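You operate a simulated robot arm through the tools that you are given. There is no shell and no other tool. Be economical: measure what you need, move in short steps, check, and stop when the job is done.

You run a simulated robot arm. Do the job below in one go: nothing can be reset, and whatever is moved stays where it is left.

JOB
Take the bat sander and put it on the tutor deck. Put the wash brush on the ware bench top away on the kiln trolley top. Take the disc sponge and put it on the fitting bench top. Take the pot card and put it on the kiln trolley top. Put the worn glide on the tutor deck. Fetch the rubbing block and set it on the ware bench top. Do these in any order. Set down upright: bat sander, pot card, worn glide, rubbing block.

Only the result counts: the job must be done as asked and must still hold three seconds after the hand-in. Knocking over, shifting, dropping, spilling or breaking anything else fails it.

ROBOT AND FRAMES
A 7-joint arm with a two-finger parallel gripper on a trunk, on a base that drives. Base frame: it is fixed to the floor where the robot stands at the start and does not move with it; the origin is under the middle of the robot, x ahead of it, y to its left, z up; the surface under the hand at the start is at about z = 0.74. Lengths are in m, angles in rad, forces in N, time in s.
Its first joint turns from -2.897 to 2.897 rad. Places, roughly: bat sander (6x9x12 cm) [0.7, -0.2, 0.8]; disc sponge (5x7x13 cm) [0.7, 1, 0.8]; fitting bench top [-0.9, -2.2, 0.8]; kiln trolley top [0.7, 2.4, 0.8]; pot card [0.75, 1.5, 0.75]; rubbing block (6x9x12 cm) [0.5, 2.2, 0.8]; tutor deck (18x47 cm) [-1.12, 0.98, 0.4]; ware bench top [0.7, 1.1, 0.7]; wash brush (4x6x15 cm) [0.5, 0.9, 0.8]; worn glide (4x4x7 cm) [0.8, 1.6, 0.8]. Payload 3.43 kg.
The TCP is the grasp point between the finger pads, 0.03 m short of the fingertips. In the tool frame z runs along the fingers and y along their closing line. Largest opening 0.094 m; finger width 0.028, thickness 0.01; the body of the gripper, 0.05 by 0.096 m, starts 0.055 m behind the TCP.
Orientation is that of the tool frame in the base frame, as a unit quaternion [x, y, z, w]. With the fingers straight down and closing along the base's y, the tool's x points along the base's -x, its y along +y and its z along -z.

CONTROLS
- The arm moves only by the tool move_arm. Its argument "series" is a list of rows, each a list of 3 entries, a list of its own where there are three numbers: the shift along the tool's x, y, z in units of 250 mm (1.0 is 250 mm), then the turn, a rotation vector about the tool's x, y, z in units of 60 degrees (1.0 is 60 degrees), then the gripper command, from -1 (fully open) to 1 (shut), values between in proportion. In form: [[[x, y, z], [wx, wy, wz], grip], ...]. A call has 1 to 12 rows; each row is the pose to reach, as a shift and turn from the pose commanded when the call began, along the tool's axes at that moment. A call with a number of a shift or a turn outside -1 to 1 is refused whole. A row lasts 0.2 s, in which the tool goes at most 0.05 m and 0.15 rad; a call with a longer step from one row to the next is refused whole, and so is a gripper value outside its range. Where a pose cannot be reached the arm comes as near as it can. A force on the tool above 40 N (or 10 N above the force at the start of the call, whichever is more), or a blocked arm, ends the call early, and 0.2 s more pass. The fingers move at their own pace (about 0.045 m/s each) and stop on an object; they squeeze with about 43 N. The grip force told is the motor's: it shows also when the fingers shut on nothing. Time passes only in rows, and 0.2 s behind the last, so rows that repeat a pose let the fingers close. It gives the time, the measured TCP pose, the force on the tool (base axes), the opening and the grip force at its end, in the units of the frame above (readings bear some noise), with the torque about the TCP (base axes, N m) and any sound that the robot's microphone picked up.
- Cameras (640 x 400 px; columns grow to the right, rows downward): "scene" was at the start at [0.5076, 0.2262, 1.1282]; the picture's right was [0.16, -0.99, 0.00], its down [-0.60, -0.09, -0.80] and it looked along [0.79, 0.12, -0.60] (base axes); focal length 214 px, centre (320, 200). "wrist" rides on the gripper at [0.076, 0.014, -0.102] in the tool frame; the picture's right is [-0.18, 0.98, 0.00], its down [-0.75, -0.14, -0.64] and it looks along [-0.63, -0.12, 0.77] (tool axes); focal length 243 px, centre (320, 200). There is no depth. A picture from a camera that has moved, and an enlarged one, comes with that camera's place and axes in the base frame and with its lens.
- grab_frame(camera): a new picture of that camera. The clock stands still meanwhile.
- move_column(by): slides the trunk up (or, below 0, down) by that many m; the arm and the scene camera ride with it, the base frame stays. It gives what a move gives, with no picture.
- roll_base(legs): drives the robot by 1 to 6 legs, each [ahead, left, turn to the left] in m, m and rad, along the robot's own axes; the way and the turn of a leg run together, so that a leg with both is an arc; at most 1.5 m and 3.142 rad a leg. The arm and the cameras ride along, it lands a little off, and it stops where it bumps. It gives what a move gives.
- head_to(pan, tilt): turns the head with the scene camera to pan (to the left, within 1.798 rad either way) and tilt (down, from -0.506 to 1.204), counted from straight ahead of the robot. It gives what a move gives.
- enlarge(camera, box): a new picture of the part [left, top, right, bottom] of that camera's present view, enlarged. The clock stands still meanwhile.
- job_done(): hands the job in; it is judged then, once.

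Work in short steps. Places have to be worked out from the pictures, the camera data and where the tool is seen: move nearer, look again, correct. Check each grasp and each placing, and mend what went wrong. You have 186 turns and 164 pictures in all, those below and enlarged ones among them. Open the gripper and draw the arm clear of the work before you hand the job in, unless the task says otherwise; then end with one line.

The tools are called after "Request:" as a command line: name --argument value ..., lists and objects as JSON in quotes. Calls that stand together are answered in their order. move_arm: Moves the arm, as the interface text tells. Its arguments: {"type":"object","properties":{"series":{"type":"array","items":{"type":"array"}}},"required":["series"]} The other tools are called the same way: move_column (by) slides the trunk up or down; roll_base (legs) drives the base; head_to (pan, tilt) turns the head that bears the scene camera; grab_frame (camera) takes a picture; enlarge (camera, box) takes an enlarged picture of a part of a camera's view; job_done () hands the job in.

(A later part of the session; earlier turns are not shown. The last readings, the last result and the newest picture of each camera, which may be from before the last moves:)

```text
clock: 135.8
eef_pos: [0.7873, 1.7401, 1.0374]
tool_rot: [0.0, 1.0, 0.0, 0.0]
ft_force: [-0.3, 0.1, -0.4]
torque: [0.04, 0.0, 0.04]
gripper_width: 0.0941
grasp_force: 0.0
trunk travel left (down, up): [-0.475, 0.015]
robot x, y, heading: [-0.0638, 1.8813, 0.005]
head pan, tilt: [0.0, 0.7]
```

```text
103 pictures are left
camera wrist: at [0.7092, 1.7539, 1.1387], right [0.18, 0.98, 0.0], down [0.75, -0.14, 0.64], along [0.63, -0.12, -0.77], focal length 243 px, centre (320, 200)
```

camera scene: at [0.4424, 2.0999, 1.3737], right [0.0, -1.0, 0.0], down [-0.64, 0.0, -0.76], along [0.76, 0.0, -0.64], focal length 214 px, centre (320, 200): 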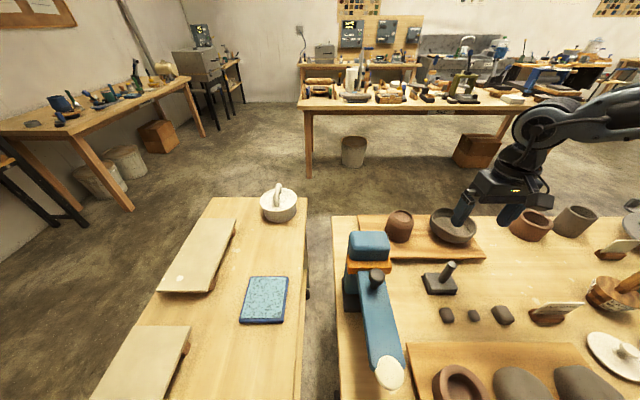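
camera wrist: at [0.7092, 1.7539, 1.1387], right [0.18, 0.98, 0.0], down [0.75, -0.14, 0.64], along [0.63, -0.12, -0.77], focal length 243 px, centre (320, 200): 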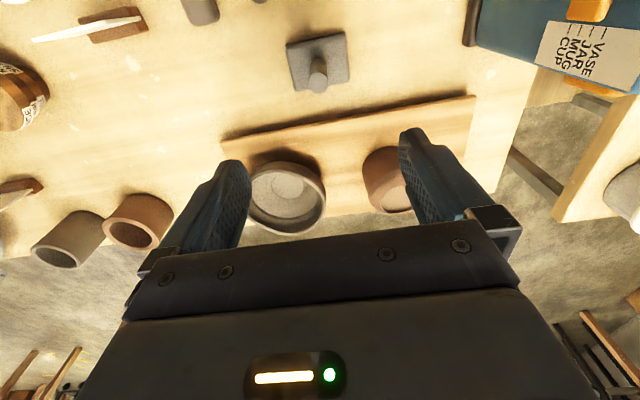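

The rubbing block stands upright on the ware bench. The pot card's card is vertical at about (0.686, 1.487), top z 0.834, base top 0.768, facing -x. I'll turn the gripper 90° to close along x and go above it.

Request:
move_arm --series '[[[0.05, -0.125, 0], [0, 0, 0.125], -1], [[0.1, -0.25, 0], [0, 0, 0.25], -1], [[0.15, -0.375, 0], [0, 0, 0.375], -1], [[0.2, -0.5, 0], [0, 0, 0.5], -1], [[0.25, -0.625, 0], [0, 0, 0.625], -1], [[0.3, -0.75, 0], [0, 0, 0.75], -1], [[0.35, -0.875, 0], [0, 0, 0.875], -1], [[0.404, -1.0, 0], [0, 0, 1.0], -1]]'

Request:
move_arm --series '[[[0, 0, 0], [0, 0, 0.125], -1], [[0, 0, 0], [0, 0, 0.25], -1], [[0, 0, 0], [0, 0, 0.375], -1], [[0, 0, 0], [0, 0, 0.5], -1], [[0, 0, 0], [0, 0, 0.5], -1]]'

Request:
grab_frame --camera "wrist"

Request:
head_to --pan -0.5 --tilt 0.75

Request:
grab_frame --camera "scene"

```text
clock: 137.6
eef_pos: [0.6842, 1.4891, 1.0374]
tool_rot: [0.501, 0.866, 0.0, 0.0]
ft_force: [-0.2, 0.6, 0.2]
torque: [-0.01, 0.01, 0.0]
gripper_width: 0.094
grasp_force: 0.0
trunk travel left (down, up): [-0.475, 0.015]
robot x, y, heading: [-0.0641, 1.8878, -0.0]
head pan, tilt: [0.0, 0.7]
```

```text
clock: 138.8
eef_pos: [0.6843, 1.4882, 1.0362]
tool_rot: [0.708, 0.706, 0.0, 0.0]
ft_force: [-0.8, -0.2, 0.1]
torque: [0.03, -0.03, -0.01]
gripper_width: 0.0941
grasp_force: 0.0
trunk travel left (down, up): [-0.475, 0.015]
robot x, y, heading: [-0.0645, 1.8899, 0.007]
head pan, tilt: [0.0, 0.7]
```

```text
102 pictures are left
camera wrist: at [0.6983, 1.5647, 1.1388], right [0.98, -0.19, 0.0], down [-0.14, -0.75, 0.64], along [-0.12, -0.63, -0.77], focal length 243 px, centre (320, 200)
```

wrist: 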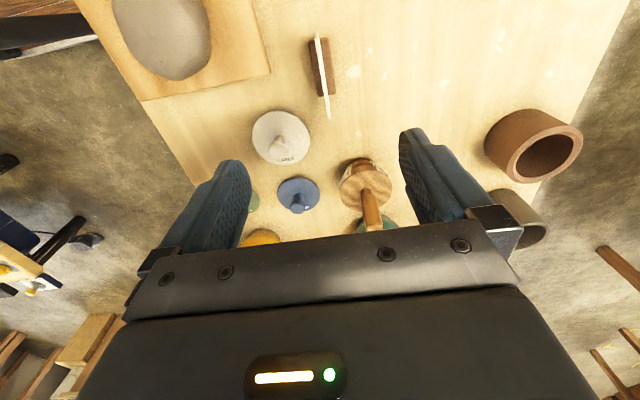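

```text
clock: 139.8
eef_pos: [0.6846, 1.4884, 1.0375]
tool_rot: [0.707, 0.708, 0.0, 0.001]
ft_force: [-0.5, -0.5, 0.0]
torque: [-0.02, 0.04, 0.0]
gripper_width: 0.094
grasp_force: 0.0
trunk travel left (down, up): [-0.475, 0.015]
robot x, y, heading: [-0.0643, 1.8829, 0.004]
head pan, tilt: [-0.499, 0.75]
```

```text
101 pictures are left
camera scene: at [0.4302, 2.0602, 1.3697], right [-0.48, -0.88, 0.0], down [-0.6, 0.32, -0.73], along [0.64, -0.35, -0.68], focal length 214 px, centre (320, 200)
```

scene: 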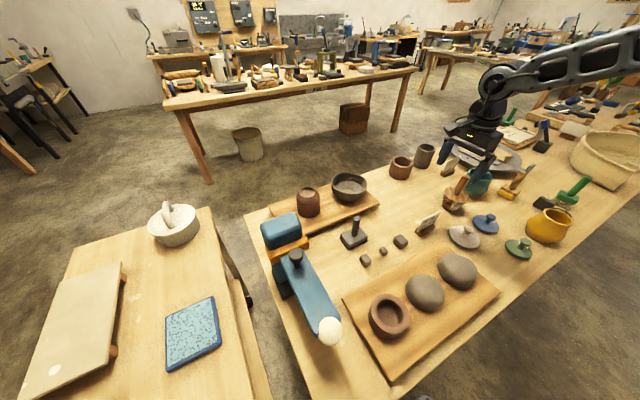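

The card runs x 0.687, y 1.448 to 1.532, with no yaw. I descend to TCP z 0.812, so the tips stay just above its base.

Request:
move_arm --series '[[[0.006, 0.01, 0.18], [0, 0, 0], -1], [[0.006, 0.01, 0.36], [0, 0, 0], -1], [[0.006, 0.01, 0.54], [0, 0, 0], -1], [[0.006, 0.01, 0.7], [0, 0, 0], -1], [[0.006, 0.01, 0.82], [0, 0, 0], -1], [[0.006, 0.01, 0.9], [0, 0, 0], -1]]'

Request:
grab_frame --camera "wrist"

Request:
enlarge --camera "scene" --box '[360, 160, 500, 260]'

```text
clock: 141.2
eef_pos: [0.6876, 1.4894, 0.8111]
tool_rot: [0.707, 0.707, 0.0, 0.0]
ft_force: [0.5, 1.0, 0.5]
torque: [0.0, -0.03, -0.04]
gripper_width: 0.094
grasp_force: 0.0
trunk travel left (down, up): [-0.475, 0.015]
robot x, y, heading: [-0.0637, 1.8827, 0.008]
head pan, tilt: [-0.499, 0.75]
```

```text
100 pictures are left
camera wrist: at [0.7002, 1.5664, 0.9129], right [0.98, -0.18, 0.0], down [-0.14, -0.75, 0.64], along [-0.12, -0.63, -0.77], focal length 243 px, centre (320, 200)
```

wrist: 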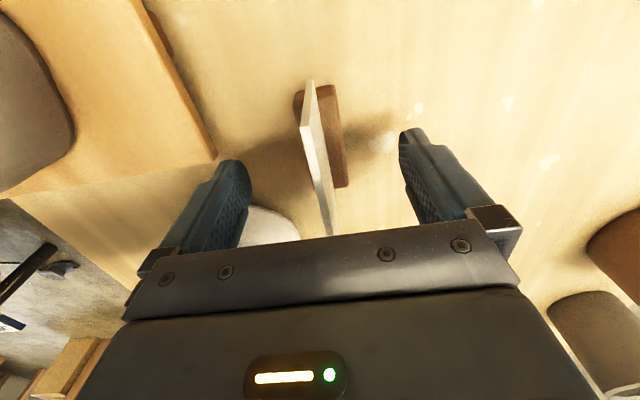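

```text
4.00 times, centred on (430, 210) of scene
camera zoom: at [0.4301, 2.0601, 1.3697], right [-0.48, -0.88, 0.0], down [-0.6, 0.32, -0.73], along [0.64, -0.35, -0.68], focal length 858 px, centre (-120, 160)
```

zoom: 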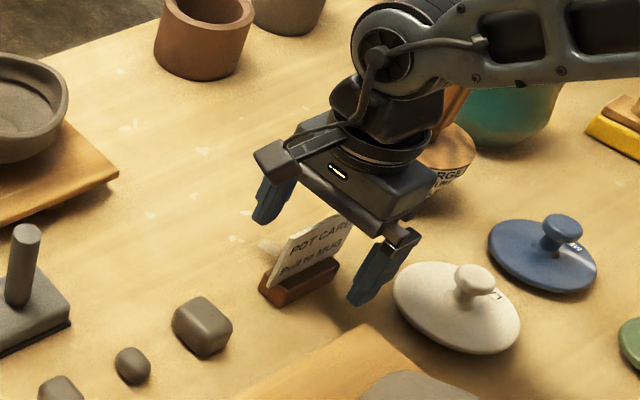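

The card is between the fingers. I close on it and check.

Request:
move_arm --series '[[[0, 0, 0], [0, 0, 0], 1], [[0, 0, 0], [0, 0, 0], 1], [[0, 0, 0], [0, 0, 0], 1], [[0, 0, 0], [0, 0, 0], 1], [[0, 0, 0], [0, 0, 0], 1], [[0, 0, 0], [0, 0, 0], 1]]'

Request:
grab_frame --camera "wrist"

Request:
enlarge --camera "scene" --box '[360, 160, 500, 260]'

```text
clock: 142.6
eef_pos: [0.6875, 1.4897, 0.8114]
tool_rot: [0.707, 0.707, 0.0, 0.0]
ft_force: [0.2, -0.1, 0.4]
torque: [-0.01, -0.01, -0.01]
gripper_width: 0.0076
grasp_force: 34.7
trunk travel left (down, up): [-0.475, 0.015]
robot x, y, heading: [-0.0641, 1.8867, -0.0]
head pan, tilt: [-0.499, 0.75]
```

```text
98 pictures are left
camera wrist: at [0.7003, 1.5665, 0.9133], right [0.98, -0.18, 0.0], down [-0.14, -0.75, 0.64], along [-0.12, -0.63, -0.77], focal length 243 px, centre (320, 200)
```

wrist: 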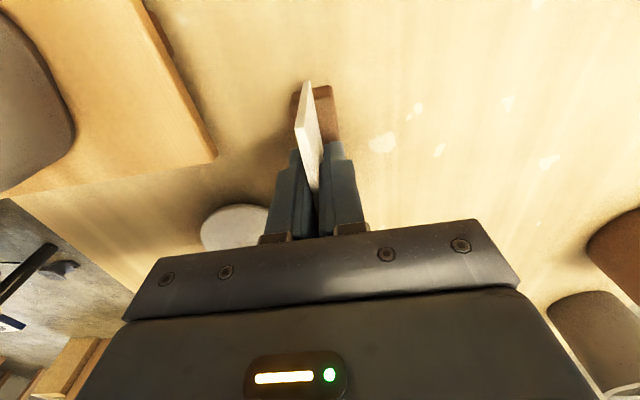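

```text
4.00 times, centred on (430, 210) of scene
camera zoom: at [0.4301, 2.0601, 1.3697], right [-0.48, -0.88, 0.0], down [-0.6, 0.32, -0.73], along [0.64, -0.35, -0.68], focal length 858 px, centre (-120, 160)
```

zoom: 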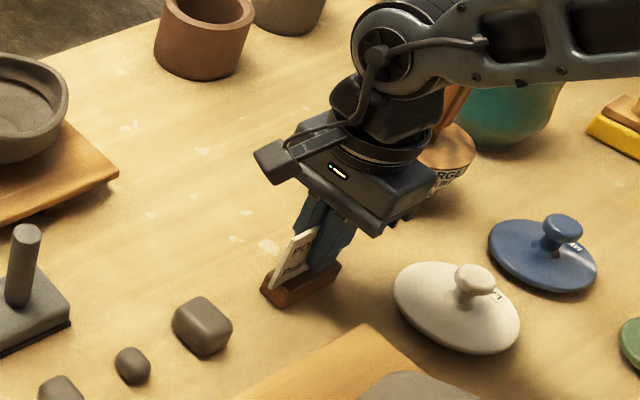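

Held at 7.6 mm. I lift and inspect.

Request:
move_arm --series '[[[0, 0, -0.06], [0, 0, 0], 1], [[0, 0, -0.2], [0, 0, 0], 1], [[0, 0, -0.38], [0, 0, 0], 1], [[0, 0, -0.56], [0, 0, 0], 1], [[0, 0, -0.74], [0, 0, 0], 1], [[0, 0, -0.92], [0, 0, 0], 1], [[0, 0, -1.0], [0, 0, 0], 1]]'

Request:
grab_frame --camera "wrist"

Request:
enlarge --camera "scene" --box '[400, 70, 540, 210]'

```text
clock: 144.2
eef_pos: [0.6874, 1.4896, 1.0626]
tool_rot: [0.707, 0.707, 0.0, 0.0]
ft_force: [0.5, -0.1, -0.2]
torque: [0.0, 0.02, 0.0]
gripper_width: 0.0075
grasp_force: 41.5
trunk travel left (down, up): [-0.475, 0.015]
robot x, y, heading: [-0.064, 1.8883, 0.001]
head pan, tilt: [-0.499, 0.75]
```

```text
96 pictures are left
camera wrist: at [0.7004, 1.5668, 1.1638], right [0.98, -0.18, 0.0], down [-0.14, -0.75, 0.64], along [-0.12, -0.63, -0.77], focal length 243 px, centre (320, 200)
```

wrist: 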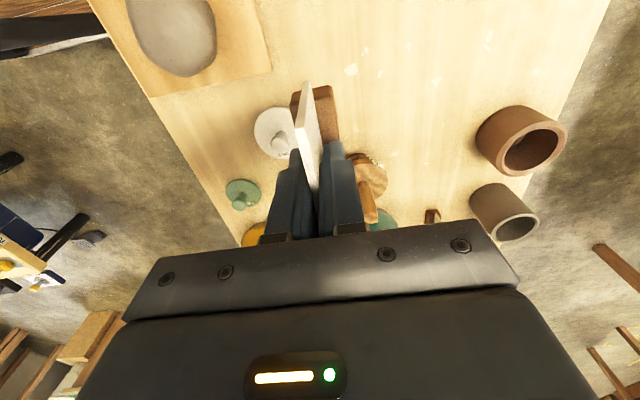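

```text
2.86 times, centred on (470, 140) of scene
camera zoom: at [0.4302, 2.0601, 1.3696], right [-0.48, -0.88, 0.0], down [-0.6, 0.32, -0.73], along [0.64, -0.35, -0.68], focal length 613 px, centre (-109, 371)
```

zoom: 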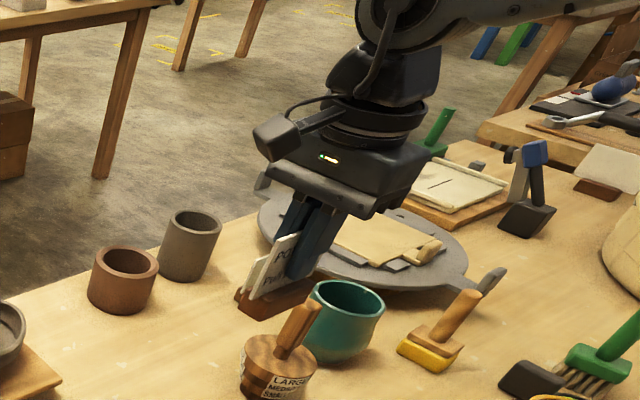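

Held securely. I raise it another 10 cm and carry it to the trolley over the free front area.

Request:
move_arm --series '[[[0, 0, -0.18], [0, 0, 0], 1], [[0, 0, -0.36], [0, 0, 0], 1], [[0.18, -0.03, -0.4], [0, 0, 0], 1], [[0.36, -0.06, -0.4], [0, 0, 0], 1], [[0.54, -0.09, -0.4], [0, 0, 0], 1], [[0.72, -0.12, -0.4], [0, 0, 0], 1], [[0.9, -0.15, -0.4], [0, 0, 0], 1], [[1.0, -0.18, -0.4], [0, 0, 0], 1]]'

Request:
move_arm --series '[[[0.18, -0.03, 0], [0, 0, 0], 1], [[0.36, -0.06, 0], [0, 0, 0], 1], [[0.54, -0.09, 0], [0, 0, 0], 1], [[0.72, -0.12, 0], [0, 0, 0], 1], [[0.9, -0.15, 0], [0, 0, 0], 1], [[1.0, -0.18, 0], [0, 0, 0], 1]]'

Request:
move_arm --series '[[[0.18, -0.03, 0], [0, 0, 0], 1], [[0.36, -0.06, 0], [0, 0, 0], 1], [[0.54, -0.09, 0], [0, 0, 0], 1], [[0.72, -0.12, 0], [0, 0, 0], 1], [[0.9, -0.15, 0], [0, 0, 0], 1], [[1.0, -0.18, 0], [0, 0, 0], 1]]'

Request:
head_to --pan 0.6 --tilt 0.9

Request:
grab_frame --camera "scene"

Request:
grab_frame --camera "wrist"

```text
clock: 146.0
eef_pos: [0.6417, 1.7403, 1.1616]
tool_rot: [0.708, 0.706, 0.0, -0.001]
ft_force: [-0.8, -0.2, -0.4]
torque: [0.03, -0.05, 0.02]
gripper_width: 0.0076
grasp_force: 41.4
trunk travel left (down, up): [-0.475, 0.015]
robot x, y, heading: [-0.0664, 1.885, 0.003]
head pan, tilt: [-0.499, 0.75]
```

```text
clock: 147.4
eef_pos: [0.597, 1.9887, 1.1614]
tool_rot: [0.707, 0.707, 0.0, 0.0]
ft_force: [-0.1, 0.3, -1.2]
torque: [0.03, -0.01, -0.03]
gripper_width: 0.0075
grasp_force: 41.8
trunk travel left (down, up): [-0.475, 0.015]
robot x, y, heading: [-0.0635, 1.8822, -0.003]
head pan, tilt: [-0.499, 0.75]
```

```text
clock: 148.8
eef_pos: [0.5533, 2.2397, 1.1608]
tool_rot: [0.708, 0.706, 0.0, 0.0]
ft_force: [-0.2, -0.3, -0.7]
torque: [0.01, 0.02, -0.01]
gripper_width: 0.0076
grasp_force: 41.9
trunk travel left (down, up): [-0.475, 0.015]
robot x, y, heading: [-0.0661, 1.8869, 0.002]
head pan, tilt: [-0.499, 0.75]
```

```text
clock: 150.1
eef_pos: [0.5524, 2.2407, 1.1606]
tool_rot: [0.707, 0.707, 0.0, 0.0]
ft_force: [0.4, -0.2, -0.8]
torque: [-0.02, 0.0, -0.01]
gripper_width: 0.0076
grasp_force: 41.7
trunk travel left (down, up): [-0.475, 0.015]
robot x, y, heading: [-0.0612, 1.8862, 0.003]
head pan, tilt: [0.6, 0.901]
```

```text
94 pictures are left
camera scene: at [0.4195, 2.1425, 1.3577], right [0.57, -0.82, 0.0], down [-0.65, -0.44, -0.62], along [0.51, 0.35, -0.78], focal length 214 px, centre (320, 200)
```

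scene: 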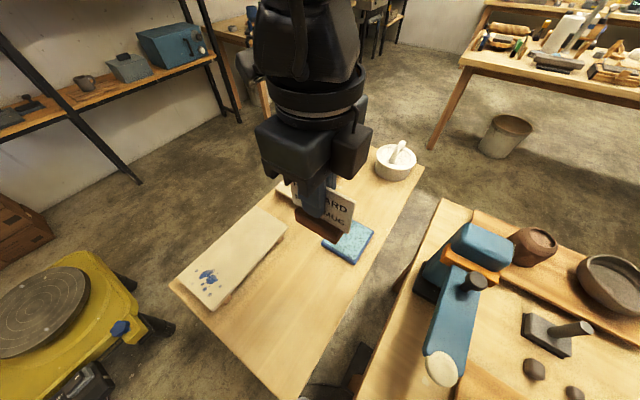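

```text
93 pictures are left
camera wrist: at [0.5663, 2.3168, 1.2629], right [0.98, -0.18, 0.0], down [-0.14, -0.75, 0.64], along [-0.12, -0.63, -0.77], focal length 243 px, centre (320, 200)
```

wrist: 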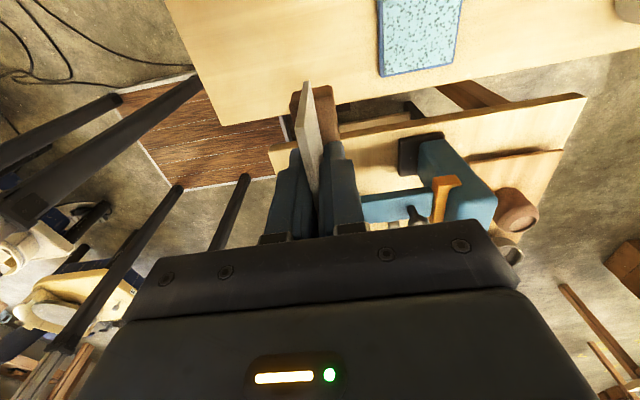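

The free strip on the trolley runs y 2.16 to 2.41, with the tile starting at x about 0.66. I'll put the card at (0.585, 2.285) and descend.

Request:
move_arm --series '[[[0.09, 0.065, 0.1], [0, 0, 0], 1], [[0.18, 0.13, 0.2], [0, 0, 0], 1], [[0.18, 0.13, 0.38], [0, 0, 0], 1], [[0.18, 0.13, 0.56], [0, 0, 0], 1], [[0.18, 0.13, 0.74], [0, 0, 0], 1], [[0.18, 0.13, 0.9], [0, 0, 0], 1]]'

Request:
grab_frame --camera "scene"

Request:
grab_frame --camera "wrist"

```text
clock: 151.5
eef_pos: [0.5859, 2.2855, 0.9367]
tool_rot: [0.707, 0.707, 0.001, 0.0]
ft_force: [-0.3, -0.6, 0.0]
torque: [0.04, 0.03, -0.02]
gripper_width: 0.0076
grasp_force: 41.5
trunk travel left (down, up): [-0.475, 0.015]
robot x, y, heading: [-0.0641, 1.886, 0.001]
head pan, tilt: [0.6, 0.901]
```

```text
92 pictures are left
camera scene: at [0.4193, 2.1424, 1.3579], right [0.57, -0.82, 0.0], down [-0.65, -0.44, -0.62], along [0.51, 0.35, -0.78], focal length 214 px, centre (320, 200)
```

scene: 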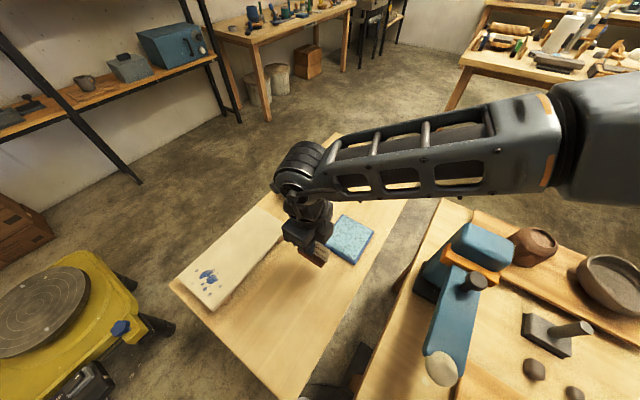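

```text
91 pictures are left
camera wrist: at [0.599, 2.3611, 1.0386], right [0.98, -0.18, 0.0], down [-0.14, -0.75, 0.64], along [-0.12, -0.63, -0.77], focal length 243 px, centre (320, 200)
```

wrist: 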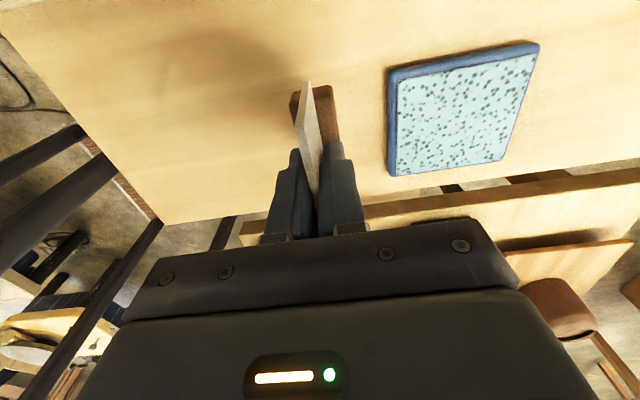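

Clear on all sides. I descend to 0.885 and then in fine steps.

Request:
move_arm --series '[[[0, 0, 0.08], [0, 0, 0], 1], [[0, 0, 0.16], [0, 0, 0], 1], [[0, 0, 0.21], [0, 0, 0], 1]]'

Request:
move_arm --series '[[[0, 0, 0.012], [0, 0, 0], 1], [[0, 0, 0.024], [0, 0, 0], 1]]'

Request:
move_arm --series '[[[0, 0, 0.012], [0, 0, 0], 1], [[0, 0, 0.02], [0, 0, 0], 1]]'

Request:
move_arm --series '[[[0, 0, 0.012], [0, 0, 0], 1], [[0, 0, 0.02], [0, 0, 0], 1]]'

Request:
grab_frame --camera "wrist"

```text
clock: 152.3
eef_pos: [0.5844, 2.284, 0.8829]
tool_rot: [0.707, 0.707, 0.0, 0.0]
ft_force: [0.1, 0.0, -0.7]
torque: [0.0, 0.0, 0.0]
gripper_width: 0.0073
grasp_force: 41.6
trunk travel left (down, up): [-0.475, 0.015]
robot x, y, heading: [-0.0629, 1.8887, 0.002]
head pan, tilt: [0.6, 0.901]
```

```text
clock: 152.9
eef_pos: [0.5859, 2.2846, 0.878]
tool_rot: [0.707, 0.707, 0.0, 0.0]
ft_force: [0.7, 0.0, -0.9]
torque: [-0.03, 0.0, -0.03]
gripper_width: 0.0075
grasp_force: 41.1
trunk travel left (down, up): [-0.475, 0.015]
robot x, y, heading: [-0.0654, 1.8909, 0.006]
head pan, tilt: [0.6, 0.901]
```

```text
clock: 153.5
eef_pos: [0.585, 2.2833, 0.8715]
tool_rot: [0.707, 0.707, -0.001, 0.0]
ft_force: [0.2, -0.3, -1.1]
torque: [0.01, -0.01, 0.0]
gripper_width: 0.0074
grasp_force: 41.2
trunk travel left (down, up): [-0.475, 0.015]
robot x, y, heading: [-0.0623, 1.8832, 0.004]
head pan, tilt: [0.6, 0.901]
```

```text
clock: 154.1
eef_pos: [0.585, 2.2847, 0.8699]
tool_rot: [0.707, 0.707, 0.001, 0.0]
ft_force: [-2.9, -6.8, 33.5]
torque: [-0.82, 0.14, 0.01]
gripper_width: 0.0076
grasp_force: 41.7
trunk travel left (down, up): [-0.475, 0.015]
robot x, y, heading: [-0.0602, 1.8884, 0.005]
head pan, tilt: [0.6, 0.901]
```

```text
90 pictures are left
camera wrist: at [0.5982, 2.3611, 0.9729], right [0.98, -0.18, 0.0], down [-0.14, -0.75, 0.64], along [-0.12, -0.63, -0.77], focal length 243 px, centre (320, 200)
```

wrist: 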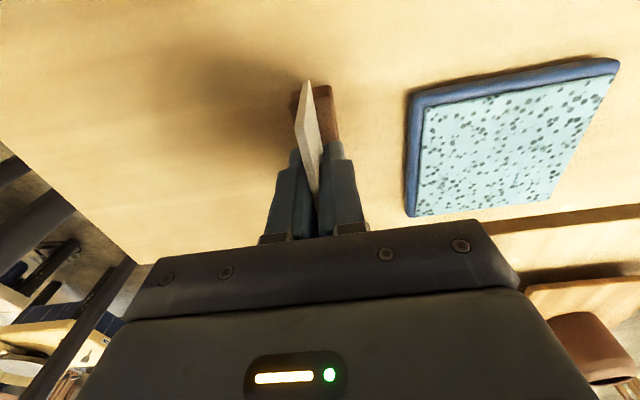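

Contact at TCP z 0.870, so the trolley top is at about 0.79. I ease up 1 mm and release.

Request:
move_arm --series '[[[0, 0, -0.008], [0, 0, 0], 1], [[0, 0, -0.008], [0, 0, 0], 0.8], [[0, 0, -0.008], [0, 0, 0], 0.5], [[0, 0, -0.008], [0, 0, 0], 0.1], [[0, 0, -0.008], [0, 0, 0], -0.1], [[0, 0, -0.008], [0, 0, 0], -0.1]]'

Request:
move_arm --series '[[[0, 0, -0.08], [0, 0, 0], -0.1], [[0, 0, -0.2], [0, 0, 0], -0.1], [[0, 0, -0.38], [0, 0, 0], -0.1], [[0, 0, -0.56], [0, 0, 0], -1], [[0, 0, -0.74], [0, 0, 0], -1], [[0, 0, -0.92], [0, 0, 0], -1]]'

Request:
grab_frame --camera "scene"

Request:
grab_frame --camera "wrist"

```text
clock: 155.5
eef_pos: [0.5847, 2.2853, 0.8708]
tool_rot: [0.707, 0.707, -0.001, 0.0]
ft_force: [-0.6, -1.0, 0.5]
torque: [-0.03, -0.03, 0.02]
gripper_width: 0.0516
grasp_force: 0.0
trunk travel left (down, up): [-0.475, 0.015]
robot x, y, heading: [-0.0631, 1.8856, 0.006]
head pan, tilt: [0.6, 0.901]
```

```text
clock: 156.9
eef_pos: [0.5848, 2.2864, 1.0988]
tool_rot: [0.708, 0.706, 0.0, 0.0]
ft_force: [0.0, 0.5, 0.4]
torque: [0.0, -0.01, -0.03]
gripper_width: 0.094
grasp_force: 0.1
trunk travel left (down, up): [-0.475, 0.015]
robot x, y, heading: [-0.0633, 1.8877, 0.008]
head pan, tilt: [0.6, 0.901]
```

```text
89 pictures are left
camera scene: at [0.4196, 2.1427, 1.3576], right [0.57, -0.82, 0.0], down [-0.65, -0.44, -0.62], along [0.51, 0.35, -0.78], focal length 214 px, centre (320, 200)
```

scene: 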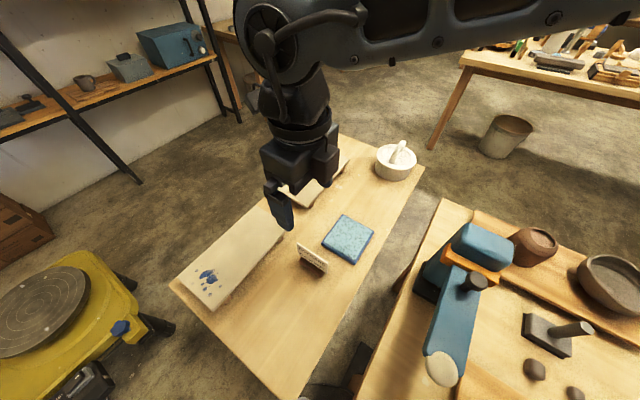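

```text
88 pictures are left
camera wrist: at [0.5978, 2.3619, 1.2027], right [0.98, -0.18, 0.0], down [-0.14, -0.75, 0.64], along [-0.12, -0.63, -0.77], focal length 243 px, centre (320, 200)
```

wrist: 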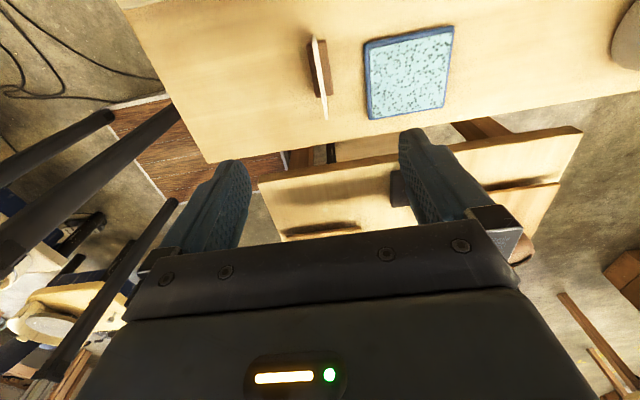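

The pot card stands on the trolley. Now I drive along the bench to y about 1.25 for the wash brush.

Request:
roll_base --legs '[[0, -0.64, 0]]'

Request:
head_to --pan -0.5 --tilt 0.85

Request:
grab_frame --camera "scene"

```text
clock: 160.4
eef_pos: [0.5862, 1.6555, 1.1012]
tool_rot: [0.705, 0.709, 0.0, 0.001]
ft_force: [-0.3, 0.0, 0.2]
torque: [0.01, 0.01, -0.01]
gripper_width: 0.0942
grasp_force: 0.0
trunk travel left (down, up): [-0.475, 0.015]
robot x, y, heading: [-0.0643, 1.2556, 0.002]
head pan, tilt: [0.6, 0.901]
```

```text
clock: 161.8
eef_pos: [0.5859, 1.6547, 1.1007]
tool_rot: [0.705, 0.709, -0.001, 0.0]
ft_force: [-0.4, -0.2, 0.2]
torque: [0.03, -0.02, 0.02]
gripper_width: 0.0939
grasp_force: 0.0
trunk travel left (down, up): [-0.475, 0.015]
robot x, y, heading: [-0.0576, 1.2523, 0.012]
head pan, tilt: [-0.499, 0.85]
```

```text
87 pictures are left
camera scene: at [0.4285, 1.4313, 1.3616], right [-0.47, -0.88, 0.0], down [-0.66, 0.35, -0.66], along [0.58, -0.31, -0.75], focal length 214 px, centre (320, 200)
```

scene: 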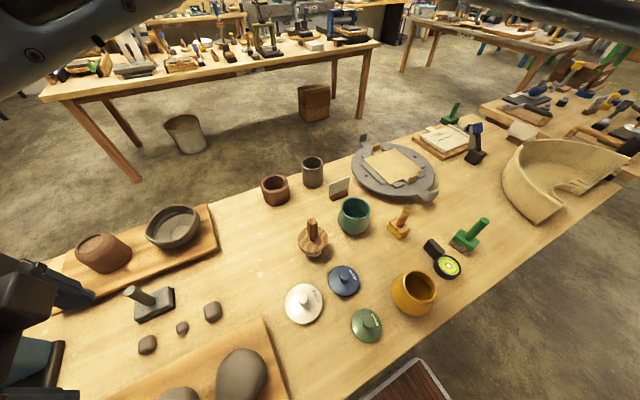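

The green brush is at about (0.518, 0.873) and the sponge at about (0.656, 1.033). I move the tool along to the brush.

Request:
move_arm --series '[[[-0.18, 0.02, 0], [0, 0, 0], -1], [[-0.36, 0.04, 0], [0, 0, 0], -1], [[-0.54, 0.06, 0], [0, 0, 0], -1], [[-0.72, 0.08, 0], [0, 0, 0], -1], [[-0.9, 0.1, 0], [0, 0, 0], -1], [[-1.0, 0.1, 0], [0, 0, 0], -1]]'

Request:
move_arm --series '[[[-0.18, -0.03, 0], [0, 0, 0], -1], [[-0.36, -0.06, 0], [0, 0, 0], -1], [[-0.54, -0.09, 0], [0, 0, 0], -1], [[-0.72, -0.12, 0], [0, 0, 0], -1], [[-0.9, -0.15, 0], [0, 0, 0], -1], [[-1.0, -0.18, 0], [0, 0, 0], -1]]'

Request:
move_arm --series '[[[-0.18, -0.03, 0], [0, 0, 0], -1], [[-0.36, -0.06, 0], [0, 0, 0], -1], [[-0.54, -0.09, 0], [0, 0, 0], -1], [[-0.72, -0.12, 0], [0, 0, 0], -1], [[-0.9, -0.15, 0], [0, 0, 0], -1], [[-1.0, -0.17, 0.1], [0, 0, 0], -1]]'

Request:
grab_frame --camera "wrist"

Request:
enlarge --camera "scene" --box '[380, 180, 540, 300]'

```text
clock: 163.2
eef_pos: [0.6124, 1.4054, 1.1013]
tool_rot: [0.705, 0.709, 0.0, 0.001]
ft_force: [0.0, -0.1, -0.5]
torque: [0.0, -0.01, -0.01]
gripper_width: 0.0939
grasp_force: 0.1
trunk travel left (down, up): [-0.475, 0.015]
robot x, y, heading: [-0.0589, 1.254, 0.001]
head pan, tilt: [-0.499, 0.85]
```

```text
clock: 164.6
eef_pos: [0.568, 1.1541, 1.1016]
tool_rot: [0.706, 0.708, 0.0, 0.0]
ft_force: [-0.4, 0.0, 0.8]
torque: [0.0, -0.02, 0.02]
gripper_width: 0.0938
grasp_force: 0.1
trunk travel left (down, up): [-0.475, 0.015]
robot x, y, heading: [-0.0556, 1.2533, 0.008]
head pan, tilt: [-0.499, 0.85]
```

```text
clock: 166.0
eef_pos: [0.528, 0.9049, 1.0753]
tool_rot: [0.705, 0.709, 0.001, 0.0]
ft_force: [-0.3, -0.3, -0.5]
torque: [0.0, 0.01, 0.0]
gripper_width: 0.0941
grasp_force: 0.0
trunk travel left (down, up): [-0.475, 0.015]
robot x, y, heading: [-0.0608, 1.2515, 0.008]
head pan, tilt: [-0.499, 0.85]
```

```text
86 pictures are left
camera wrist: at [0.5406, 0.9814, 1.1777], right [0.98, -0.18, 0.0], down [-0.14, -0.75, 0.64], along [-0.11, -0.63, -0.77], focal length 243 px, centre (320, 200)
```

wrist: 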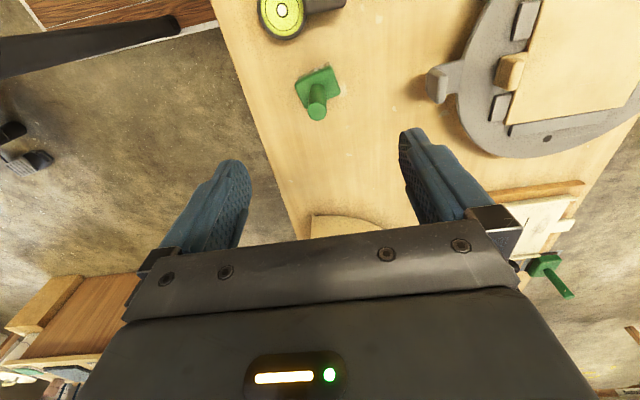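

```text
3.33 times, centred on (460, 240) of scene
camera zoom: at [0.4284, 1.4314, 1.3617], right [-0.47, -0.88, 0.0], down [-0.66, 0.35, -0.66], along [0.58, -0.31, -0.75], focal length 715 px, centre (-147, 67)
```

zoom: 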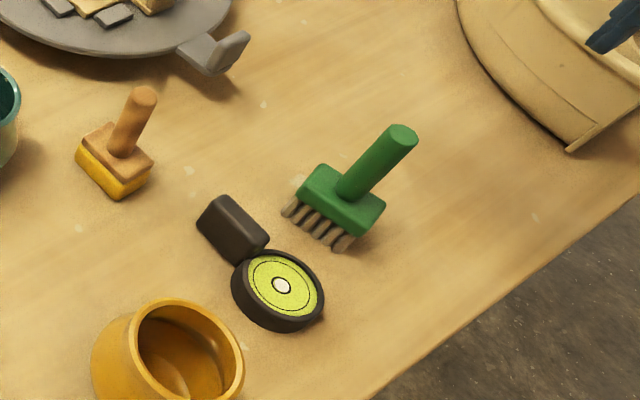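

The handle top is at (0.519, 0.879, 0.89). I descend to grip at z 0.857.

Request:
move_arm --series '[[[-0.06, -0.02, 0.12], [0, 0, 0], -1], [[-0.104, -0.036, 0.28], [0, 0, 0], -1], [[-0.104, -0.036, 0.46], [0, 0, 0], -1], [[-0.104, -0.036, 0.62], [0, 0, 0], -1], [[-0.104, -0.036, 0.76], [0, 0, 0], -1], [[-0.104, -0.036, 0.87], [0, 0, 0], -1]]'

Request:
grab_frame --camera "wrist"

Request:
enlarge --camera "scene" --box '[380, 160, 540, 280]'

```text
clock: 167.4
eef_pos: [0.5205, 0.8779, 0.858]
tool_rot: [0.705, 0.709, 0.001, 0.0]
ft_force: [-0.3, -0.2, -0.4]
torque: [-0.01, 0.01, -0.03]
gripper_width: 0.0939
grasp_force: 0.1
trunk travel left (down, up): [-0.475, 0.015]
robot x, y, heading: [-0.0639, 1.255, 0.005]
head pan, tilt: [-0.499, 0.85]
```

```text
84 pictures are left
camera wrist: at [0.5326, 0.9548, 0.959], right [0.98, -0.18, 0.0], down [-0.14, -0.75, 0.64], along [-0.11, -0.63, -0.77], focal length 243 px, centre (320, 200)
```

wrist: 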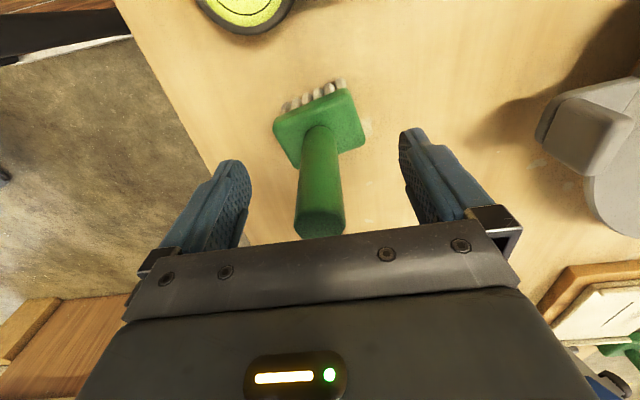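

```text
3.33 times, centred on (460, 220) of scene
camera zoom: at [0.4284, 1.4311, 1.3617], right [-0.47, -0.88, 0.0], down [-0.66, 0.35, -0.66], along [0.58, -0.31, -0.75], focal length 715 px, centre (-147, 133)
```

zoom: 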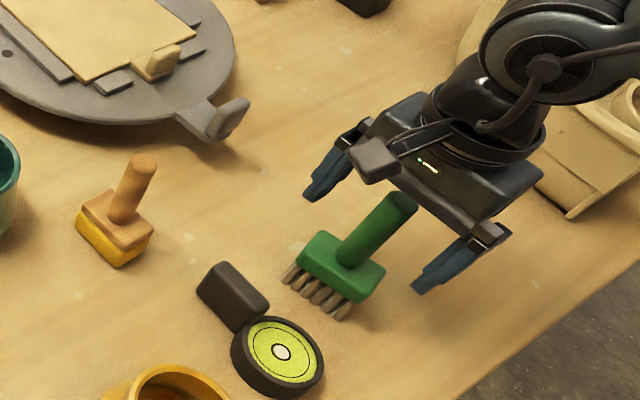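

The handle is centred between the fingers. I close and lift.

Request:
move_arm --series '[[[0, 0, 0.02], [0, 0, 0], -1], [[0, 0, 0.02], [0, 0, 0], 1], [[0, 0, 0.02], [0, 0, 0], 1], [[0, 0, 0.02], [0, 0, 0], 1], [[0, 0, 0.02], [0, 0, 0], 1], [[0, 0, 0.02], [0, 0, 0], 1], [[0, 0, 0.02], [0, 0, 0], 1]]'

Request:
move_arm --series '[[[0, 0, -0.08], [0, 0, 0], 1], [[0, 0, -0.24], [0, 0, 0], 1], [[0, 0, -0.42], [0, 0, 0], 1], [[0, 0, -0.6], [0, 0, 0], 1], [[0, 0, -0.78], [0, 0, 0], 1], [[0, 0, -0.96], [0, 0, 0], 1]]'

Request:
move_arm --series '[[[0, 0, -0.18], [0, 0, 0], 1], [[0, 0, -0.32], [0, 0, 0], 1]]'

Request:
grab_frame --camera "wrist"

```text
clock: 169.0
eef_pos: [0.5195, 0.8788, 0.853]
tool_rot: [0.705, 0.709, -0.001, 0.0]
ft_force: [0.0, 0.9, 0.3]
torque: [0.02, -0.01, 0.01]
gripper_width: 0.0233
grasp_force: 43.0
trunk travel left (down, up): [-0.475, 0.015]
robot x, y, heading: [-0.0627, 1.2501, 0.001]
head pan, tilt: [-0.499, 0.85]
```

```text
clock: 170.4
eef_pos: [0.524, 0.8947, 1.0768]
tool_rot: [0.699, 0.715, 0.017, -0.016]
ft_force: [0.2, 0.2, -1.4]
torque: [-0.06, -0.03, 0.01]
gripper_width: 0.0235
grasp_force: 43.0
trunk travel left (down, up): [-0.475, 0.015]
robot x, y, heading: [-0.0614, 1.2527, 0.005]
head pan, tilt: [-0.499, 0.85]
```

```text
clock: 171.2
eef_pos: [0.5292, 0.9118, 1.1302]
tool_rot: [0.697, 0.714, 0.056, -0.039]
ft_force: [0.2, -0.6, -1.4]
torque: [0.04, 0.0, 0.01]
gripper_width: 0.0232
grasp_force: 42.6
trunk travel left (down, up): [-0.475, 0.015]
robot x, y, heading: [-0.0617, 1.2496, 0.012]
head pan, tilt: [-0.499, 0.85]
stopped in row 2: the arm was blocked; the commanded pose is now the measured one
```

```text
82 pictures are left
camera wrist: at [0.5383, 0.974, 1.2415], right [0.99, -0.16, 0.0], down [-0.14, -0.84, 0.53], along [-0.09, -0.53, -0.85], focal length 243 px, centre (320, 200)
```

wrist: 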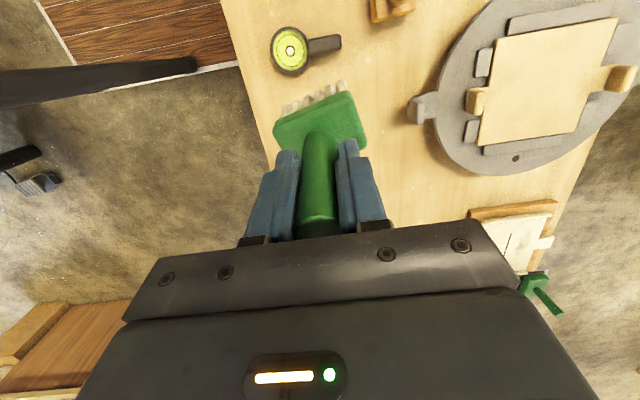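

The lift ended near an arm limit (too close to the body), with a small tilt. The brush is held. I drive toward the trolley, slightly back from it, then straighten the tool.

Request:
roll_base --legs '[[-0.1, 0, 0], [0, 0.7, -0.01]]'

Request:
move_arm --series '[[[0, 0.15, 0.04], [0.01, -0.064, 0], 1], [[0, 0.3, 0.08], [0.021, -0.128, 0], 1], [[0, 0.4, 0.08], [0.021, -0.128, 0], 1]]'

Request:
head_to --pan 0.5 --tilt 0.85

Request:
grab_frame --camera "scene"

Request:
grab_frame --camera "wrist"

```text
clock: 175.7
eef_pos: [0.4238, 1.6, 1.1301]
tool_rot: [0.701, 0.71, 0.055, -0.038]
ft_force: [-1.3, -0.3, -1.2]
torque: [-0.02, 0.0, -0.03]
gripper_width: 0.0232
grasp_force: 43.2
trunk travel left (down, up): [-0.475, 0.015]
robot x, y, heading: [-0.16, 1.9504, -0.006]
head pan, tilt: [-0.499, 0.85]
```

```text
clock: 176.5
eef_pos: [0.5233, 1.6048, 1.1118]
tool_rot: [0.702, 0.712, 0.001, 0.002]
ft_force: [-0.2, -0.3, -2.2]
torque: [-0.01, 0.01, 0.01]
gripper_width: 0.0233
grasp_force: 42.8
trunk travel left (down, up): [-0.475, 0.015]
robot x, y, heading: [-0.1629, 1.9456, -0.0]
head pan, tilt: [-0.499, 0.85]
```

```text
clock: 177.8
eef_pos: [0.5236, 1.6035, 1.1124]
tool_rot: [0.702, 0.712, 0.001, 0.001]
ft_force: [-0.4, 0.3, -1.2]
torque: [0.0, -0.02, -0.01]
gripper_width: 0.0234
grasp_force: 43.1
trunk travel left (down, up): [-0.475, 0.015]
robot x, y, heading: [-0.1597, 1.9465, -0.002]
head pan, tilt: [0.499, 0.85]
```

```text
81 pictures are left
camera scene: at [0.3288, 2.1953, 1.3616], right [0.48, -0.88, 0.0], down [-0.66, -0.36, -0.66], along [0.58, 0.31, -0.75], focal length 214 px, centre (320, 200)
```

scene: 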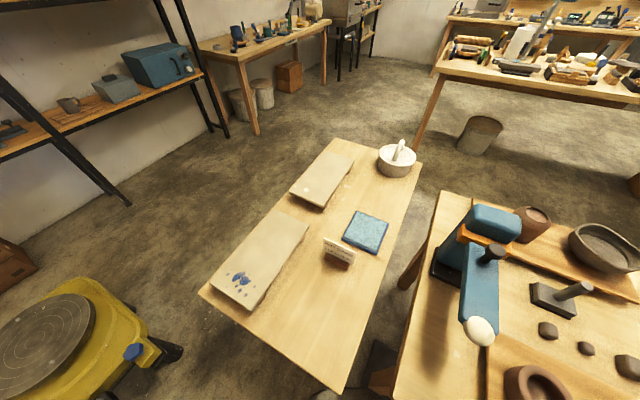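

```text
80 pictures are left
camera wrist: at [0.5364, 1.6814, 1.2143], right [0.99, -0.17, 0.0], down [-0.13, -0.76, 0.64], along [-0.11, -0.63, -0.77], focal length 243 px, centre (320, 200)
```

wrist: 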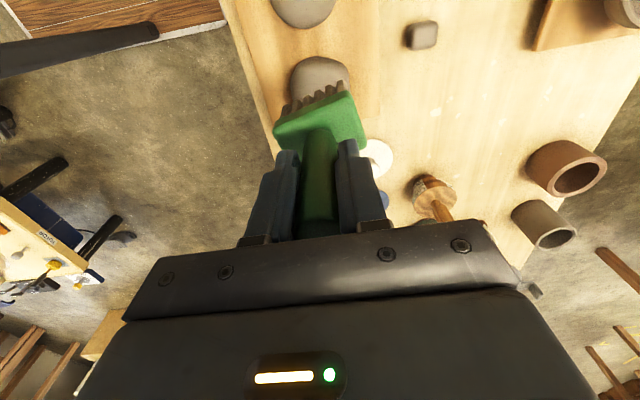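

The trolley front at (0.46, 2.27) is free. I carry the brush there, bulging outward a little to avoid the near limit.

Request:
move_arm --series '[[[0.18, 0.05, 0], [0, 0, 0], 1], [[0.36, 0.1, 0], [0, 0, 0], 1], [[0.54, 0.15, 0], [0, 0, 0], 1], [[0.72, 0.2, 0], [0, 0, 0], 1], [[0.9, 0.24, 0], [0, 0, 0], 1], [[1.0, 0.24, 0], [0, 0, 0], 1]]'

Request:
move_arm --series '[[[0.18, 0, 0], [0, 0, 0], 1], [[0.36, 0, 0], [0, 0, 0], 1], [[0.54, -0.03, 0], [0, 0, 0], 1], [[0.72, -0.06, 0], [0, 0, 0], 1], [[0.9, -0.09, 0], [0, 0, 0], 1], [[1.0, -0.12, 0], [0, 0, 0], 1]]'

Request:
move_arm --series '[[[0.15, -0.08, 0], [0, 0, 0], 1], [[0.3, -0.16, 0], [0, 0, 0], 1], [[0.45, -0.24, 0.02], [0, 0, 0], 1], [[0.6, -0.3, 0.06], [0, 0, 0], 1], [[0.66, -0.35, 0.2], [0, 0, 0], 1], [[0.66, -0.35, 0.36], [0, 0, 0], 1]]'

Request:
grab_frame --camera "scene"

Request:
grab_frame --camera "wrist"

```text
clock: 179.2
eef_pos: [0.5816, 1.8543, 1.1118]
tool_rot: [0.702, 0.712, 0.0, 0.002]
ft_force: [-0.5, 0.6, -1.2]
torque: [0.04, 0.02, 0.02]
gripper_width: 0.0235
grasp_force: 42.2
trunk travel left (down, up): [-0.475, 0.015]
robot x, y, heading: [-0.1616, 1.95, 0.001]
head pan, tilt: [0.499, 0.85]
```

```text
clock: 180.6
eef_pos: [0.5466, 2.1043, 1.1109]
tool_rot: [0.702, 0.712, 0.001, 0.001]
ft_force: [0.5, -0.6, -1.2]
torque: [0.02, -0.02, 0.02]
gripper_width: 0.0235
grasp_force: 43.3
trunk travel left (down, up): [-0.475, 0.015]
robot x, y, heading: [-0.1637, 1.9468, 0.004]
head pan, tilt: [0.499, 0.85]
```

```text
clock: 182.0
eef_pos: [0.4574, 2.2698, 1.021]
tool_rot: [0.702, 0.712, 0.0, 0.001]
ft_force: [-0.3, 1.2, -1.5]
torque: [0.0, 0.0, -0.02]
gripper_width: 0.0233
grasp_force: 42.8
trunk travel left (down, up): [-0.475, 0.015]
robot x, y, heading: [-0.1631, 1.9439, -0.0]
head pan, tilt: [0.499, 0.85]
```

```text
79 pictures are left
camera scene: at [0.3285, 2.1956, 1.3618], right [0.48, -0.88, 0.0], down [-0.66, -0.36, -0.66], along [0.58, 0.32, -0.75], focal length 214 px, centre (320, 200)
```

scene: 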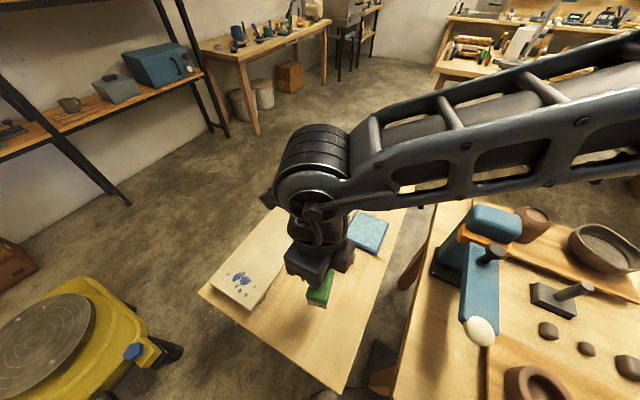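

```text
78 pictures are left
camera wrist: at [0.4696, 2.3458, 1.1238], right [0.99, -0.17, 0.0], down [-0.13, -0.76, 0.64], along [-0.11, -0.63, -0.77], focal length 243 px, centre (320, 200)
```

wrist: 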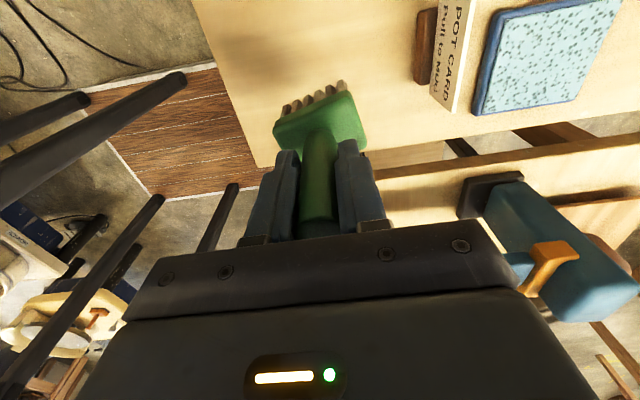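

Well positioned. Contact is expected near TCP z 0.91, so I descend to 0.925 and then in fine steps.

Request:
move_arm --series '[[[0, 0, 0.14], [0, 0, 0], 1], [[0, 0, 0.28], [0, 0, 0], 1], [[0, 0, 0.38], [0, 0, 0], 1]]'

Request:
move_arm --series '[[[0, 0, 0.012], [0, 0, 0], 1], [[0, 0, 0.024], [0, 0, 0], 1]]'

Request:
move_arm --series '[[[0, 0, 0.012], [0, 0, 0], 1], [[0, 0, 0.02], [0, 0, 0], 1]]'

Request:
move_arm --series '[[[0, 0, 0.01], [0, 0, 0], 1], [[0, 0, 0.016], [0, 0, 0], 1]]'

```text
clock: 182.8
eef_pos: [0.4582, 2.2679, 0.9251]
tool_rot: [0.702, 0.712, 0.001, 0.001]
ft_force: [-0.5, 0.1, -0.8]
torque: [0.01, 0.02, 0.03]
gripper_width: 0.0232
grasp_force: 42.9
trunk travel left (down, up): [-0.475, 0.015]
robot x, y, heading: [-0.1625, 1.9463, -0.002]
head pan, tilt: [0.499, 0.85]
```

```text
clock: 183.4
eef_pos: [0.4594, 2.2689, 0.9208]
tool_rot: [0.702, 0.712, 0.0, 0.002]
ft_force: [-0.1, 0.4, -0.8]
torque: [0.01, -0.01, 0.0]
gripper_width: 0.0236
grasp_force: 42.9
trunk travel left (down, up): [-0.475, 0.015]
robot x, y, heading: [-0.1631, 1.9494, 0.001]
head pan, tilt: [0.499, 0.85]
```

```text
clock: 184.0
eef_pos: [0.459, 2.2674, 0.916]
tool_rot: [0.702, 0.712, 0.001, 0.003]
ft_force: [0.8, 0.2, -0.6]
torque: [0.0, -0.01, 0.03]
gripper_width: 0.0235
grasp_force: 42.6
trunk travel left (down, up): [-0.475, 0.015]
robot x, y, heading: [-0.1617, 1.9458, 0.0]
head pan, tilt: [0.499, 0.85]
```

```text
clock: 184.6
eef_pos: [0.4588, 2.2678, 0.912]
tool_rot: [0.702, 0.712, 0.002, 0.002]
ft_force: [0.0, -1.9, 9.7]
torque: [-0.22, 0.31, 0.06]
gripper_width: 0.0234
grasp_force: 42.8
trunk travel left (down, up): [-0.475, 0.015]
robot x, y, heading: [-0.1634, 1.9464, -0.003]
head pan, tilt: [0.499, 0.85]
```

First contact. I press about 1 mm more to settle it, then release and lift.

Request:
move_arm --series '[[[0, 0, 0.005], [0, 0, 0], 1], [[0, 0, 0.005], [0, 0, 0], 1]]'

Request:
move_arm --series '[[[0, 0, 0], [0, 0, 0], 0.3], [[0, 0, 0], [0, 0, 0], 0], [[0, 0, 0], [0, 0, 0], -0.3], [[0, 0, 0], [0, 0, 0], -0.6], [[0, 0, 0], [0, 0, 0], -0.6]]'

Request:
grab_frame --camera "wrist"

```text
clock: 185.2
eef_pos: [0.4595, 2.2683, 0.9118]
tool_rot: [0.702, 0.712, 0.002, 0.002]
ft_force: [0.1, -4.2, 31.7]
torque: [-0.66, 0.5, 0.0]
gripper_width: 0.0235
grasp_force: 42.8
trunk travel left (down, up): [-0.475, 0.015]
robot x, y, heading: [-0.1643, 1.9449, -0.003]
head pan, tilt: [0.499, 0.85]
```

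```text
clock: 186.4
eef_pos: [0.4572, 2.2673, 0.9114]
tool_rot: [0.702, 0.712, 0.002, 0.001]
ft_force: [-0.2, -0.7, 0.0]
torque: [-0.02, 0.0, 0.04]
gripper_width: 0.0751
grasp_force: 0.1
trunk travel left (down, up): [-0.475, 0.015]
robot x, y, heading: [-0.162, 1.9459, -0.003]
head pan, tilt: [0.499, 0.85]
```

```text
77 pictures are left
camera wrist: at [0.4705, 2.3447, 1.0126], right [0.99, -0.17, 0.0], down [-0.13, -0.76, 0.64], along [-0.11, -0.63, -0.77], focal length 243 px, centre (320, 200)
```

wrist: 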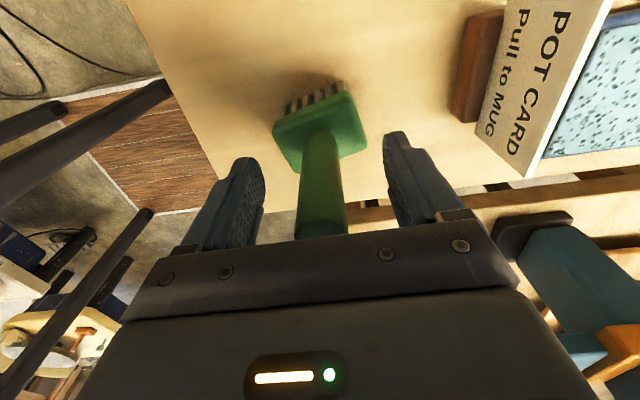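

The brush stands on its own. I lift straight up, well below the reach limit.

Request:
move_arm --series '[[[0, 0, -0.1], [0, 0, 0], -0.6], [[0, 0, -0.26], [0, 0, 0], -0.6], [[0, 0, -0.42], [0, 0, 0], -0.6], [[0, 0, -0.56], [0, 0, 0], -1]]'

Request:
move_arm --series '[[[-0.1, 0.16, -0.02], [0, 0, 0], -1], [[-0.2, 0.32, -0.04], [0, 0, 0], -1], [[-0.38, 0.35, -0.06], [0, 0, 0], -1], [[-0.56, 0.38, -0.1], [0, 0, 0], -1], [[-0.74, 0.41, -0.1], [0, 0, 0], -1], [[-0.92, 0.44, -0.1], [0, 0, 0], -1]]'

Request:
grab_frame --camera "scene"

```text
clock: 187.4
eef_pos: [0.4574, 2.2671, 1.0507]
tool_rot: [0.702, 0.712, 0.001, 0.002]
ft_force: [-0.3, -0.5, 0.3]
torque: [0.0, 0.02, 0.01]
gripper_width: 0.0941
grasp_force: 0.0
trunk travel left (down, up): [-0.475, 0.015]
robot x, y, heading: [-0.1641, 1.9427, 0.002]
head pan, tilt: [0.499, 0.85]
```

```text
clock: 188.8
eef_pos: [0.5725, 2.0407, 1.0768]
tool_rot: [0.701, 0.713, 0.001, 0.002]
ft_force: [1.1, 0.3, -0.7]
torque: [-0.04, -0.02, -0.02]
gripper_width: 0.0939
grasp_force: 0.0
trunk travel left (down, up): [-0.475, 0.015]
robot x, y, heading: [-0.1628, 1.9426, -0.004]
head pan, tilt: [0.499, 0.85]
```

```text
76 pictures are left
camera scene: at [0.3287, 2.1964, 1.3615], right [0.48, -0.88, 0.0], down [-0.66, -0.36, -0.66], along [0.58, 0.32, -0.75], focal length 214 px, centre (320, 200)
```

scene: 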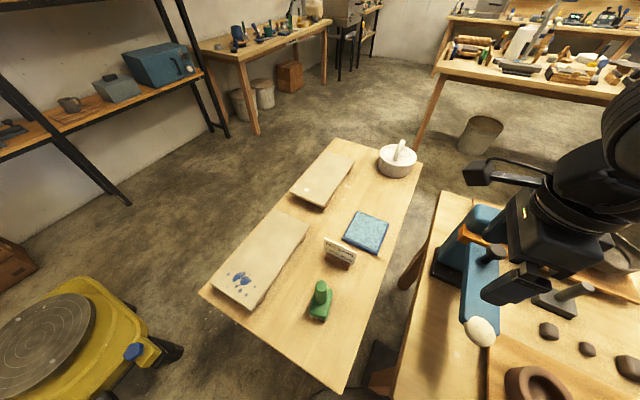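

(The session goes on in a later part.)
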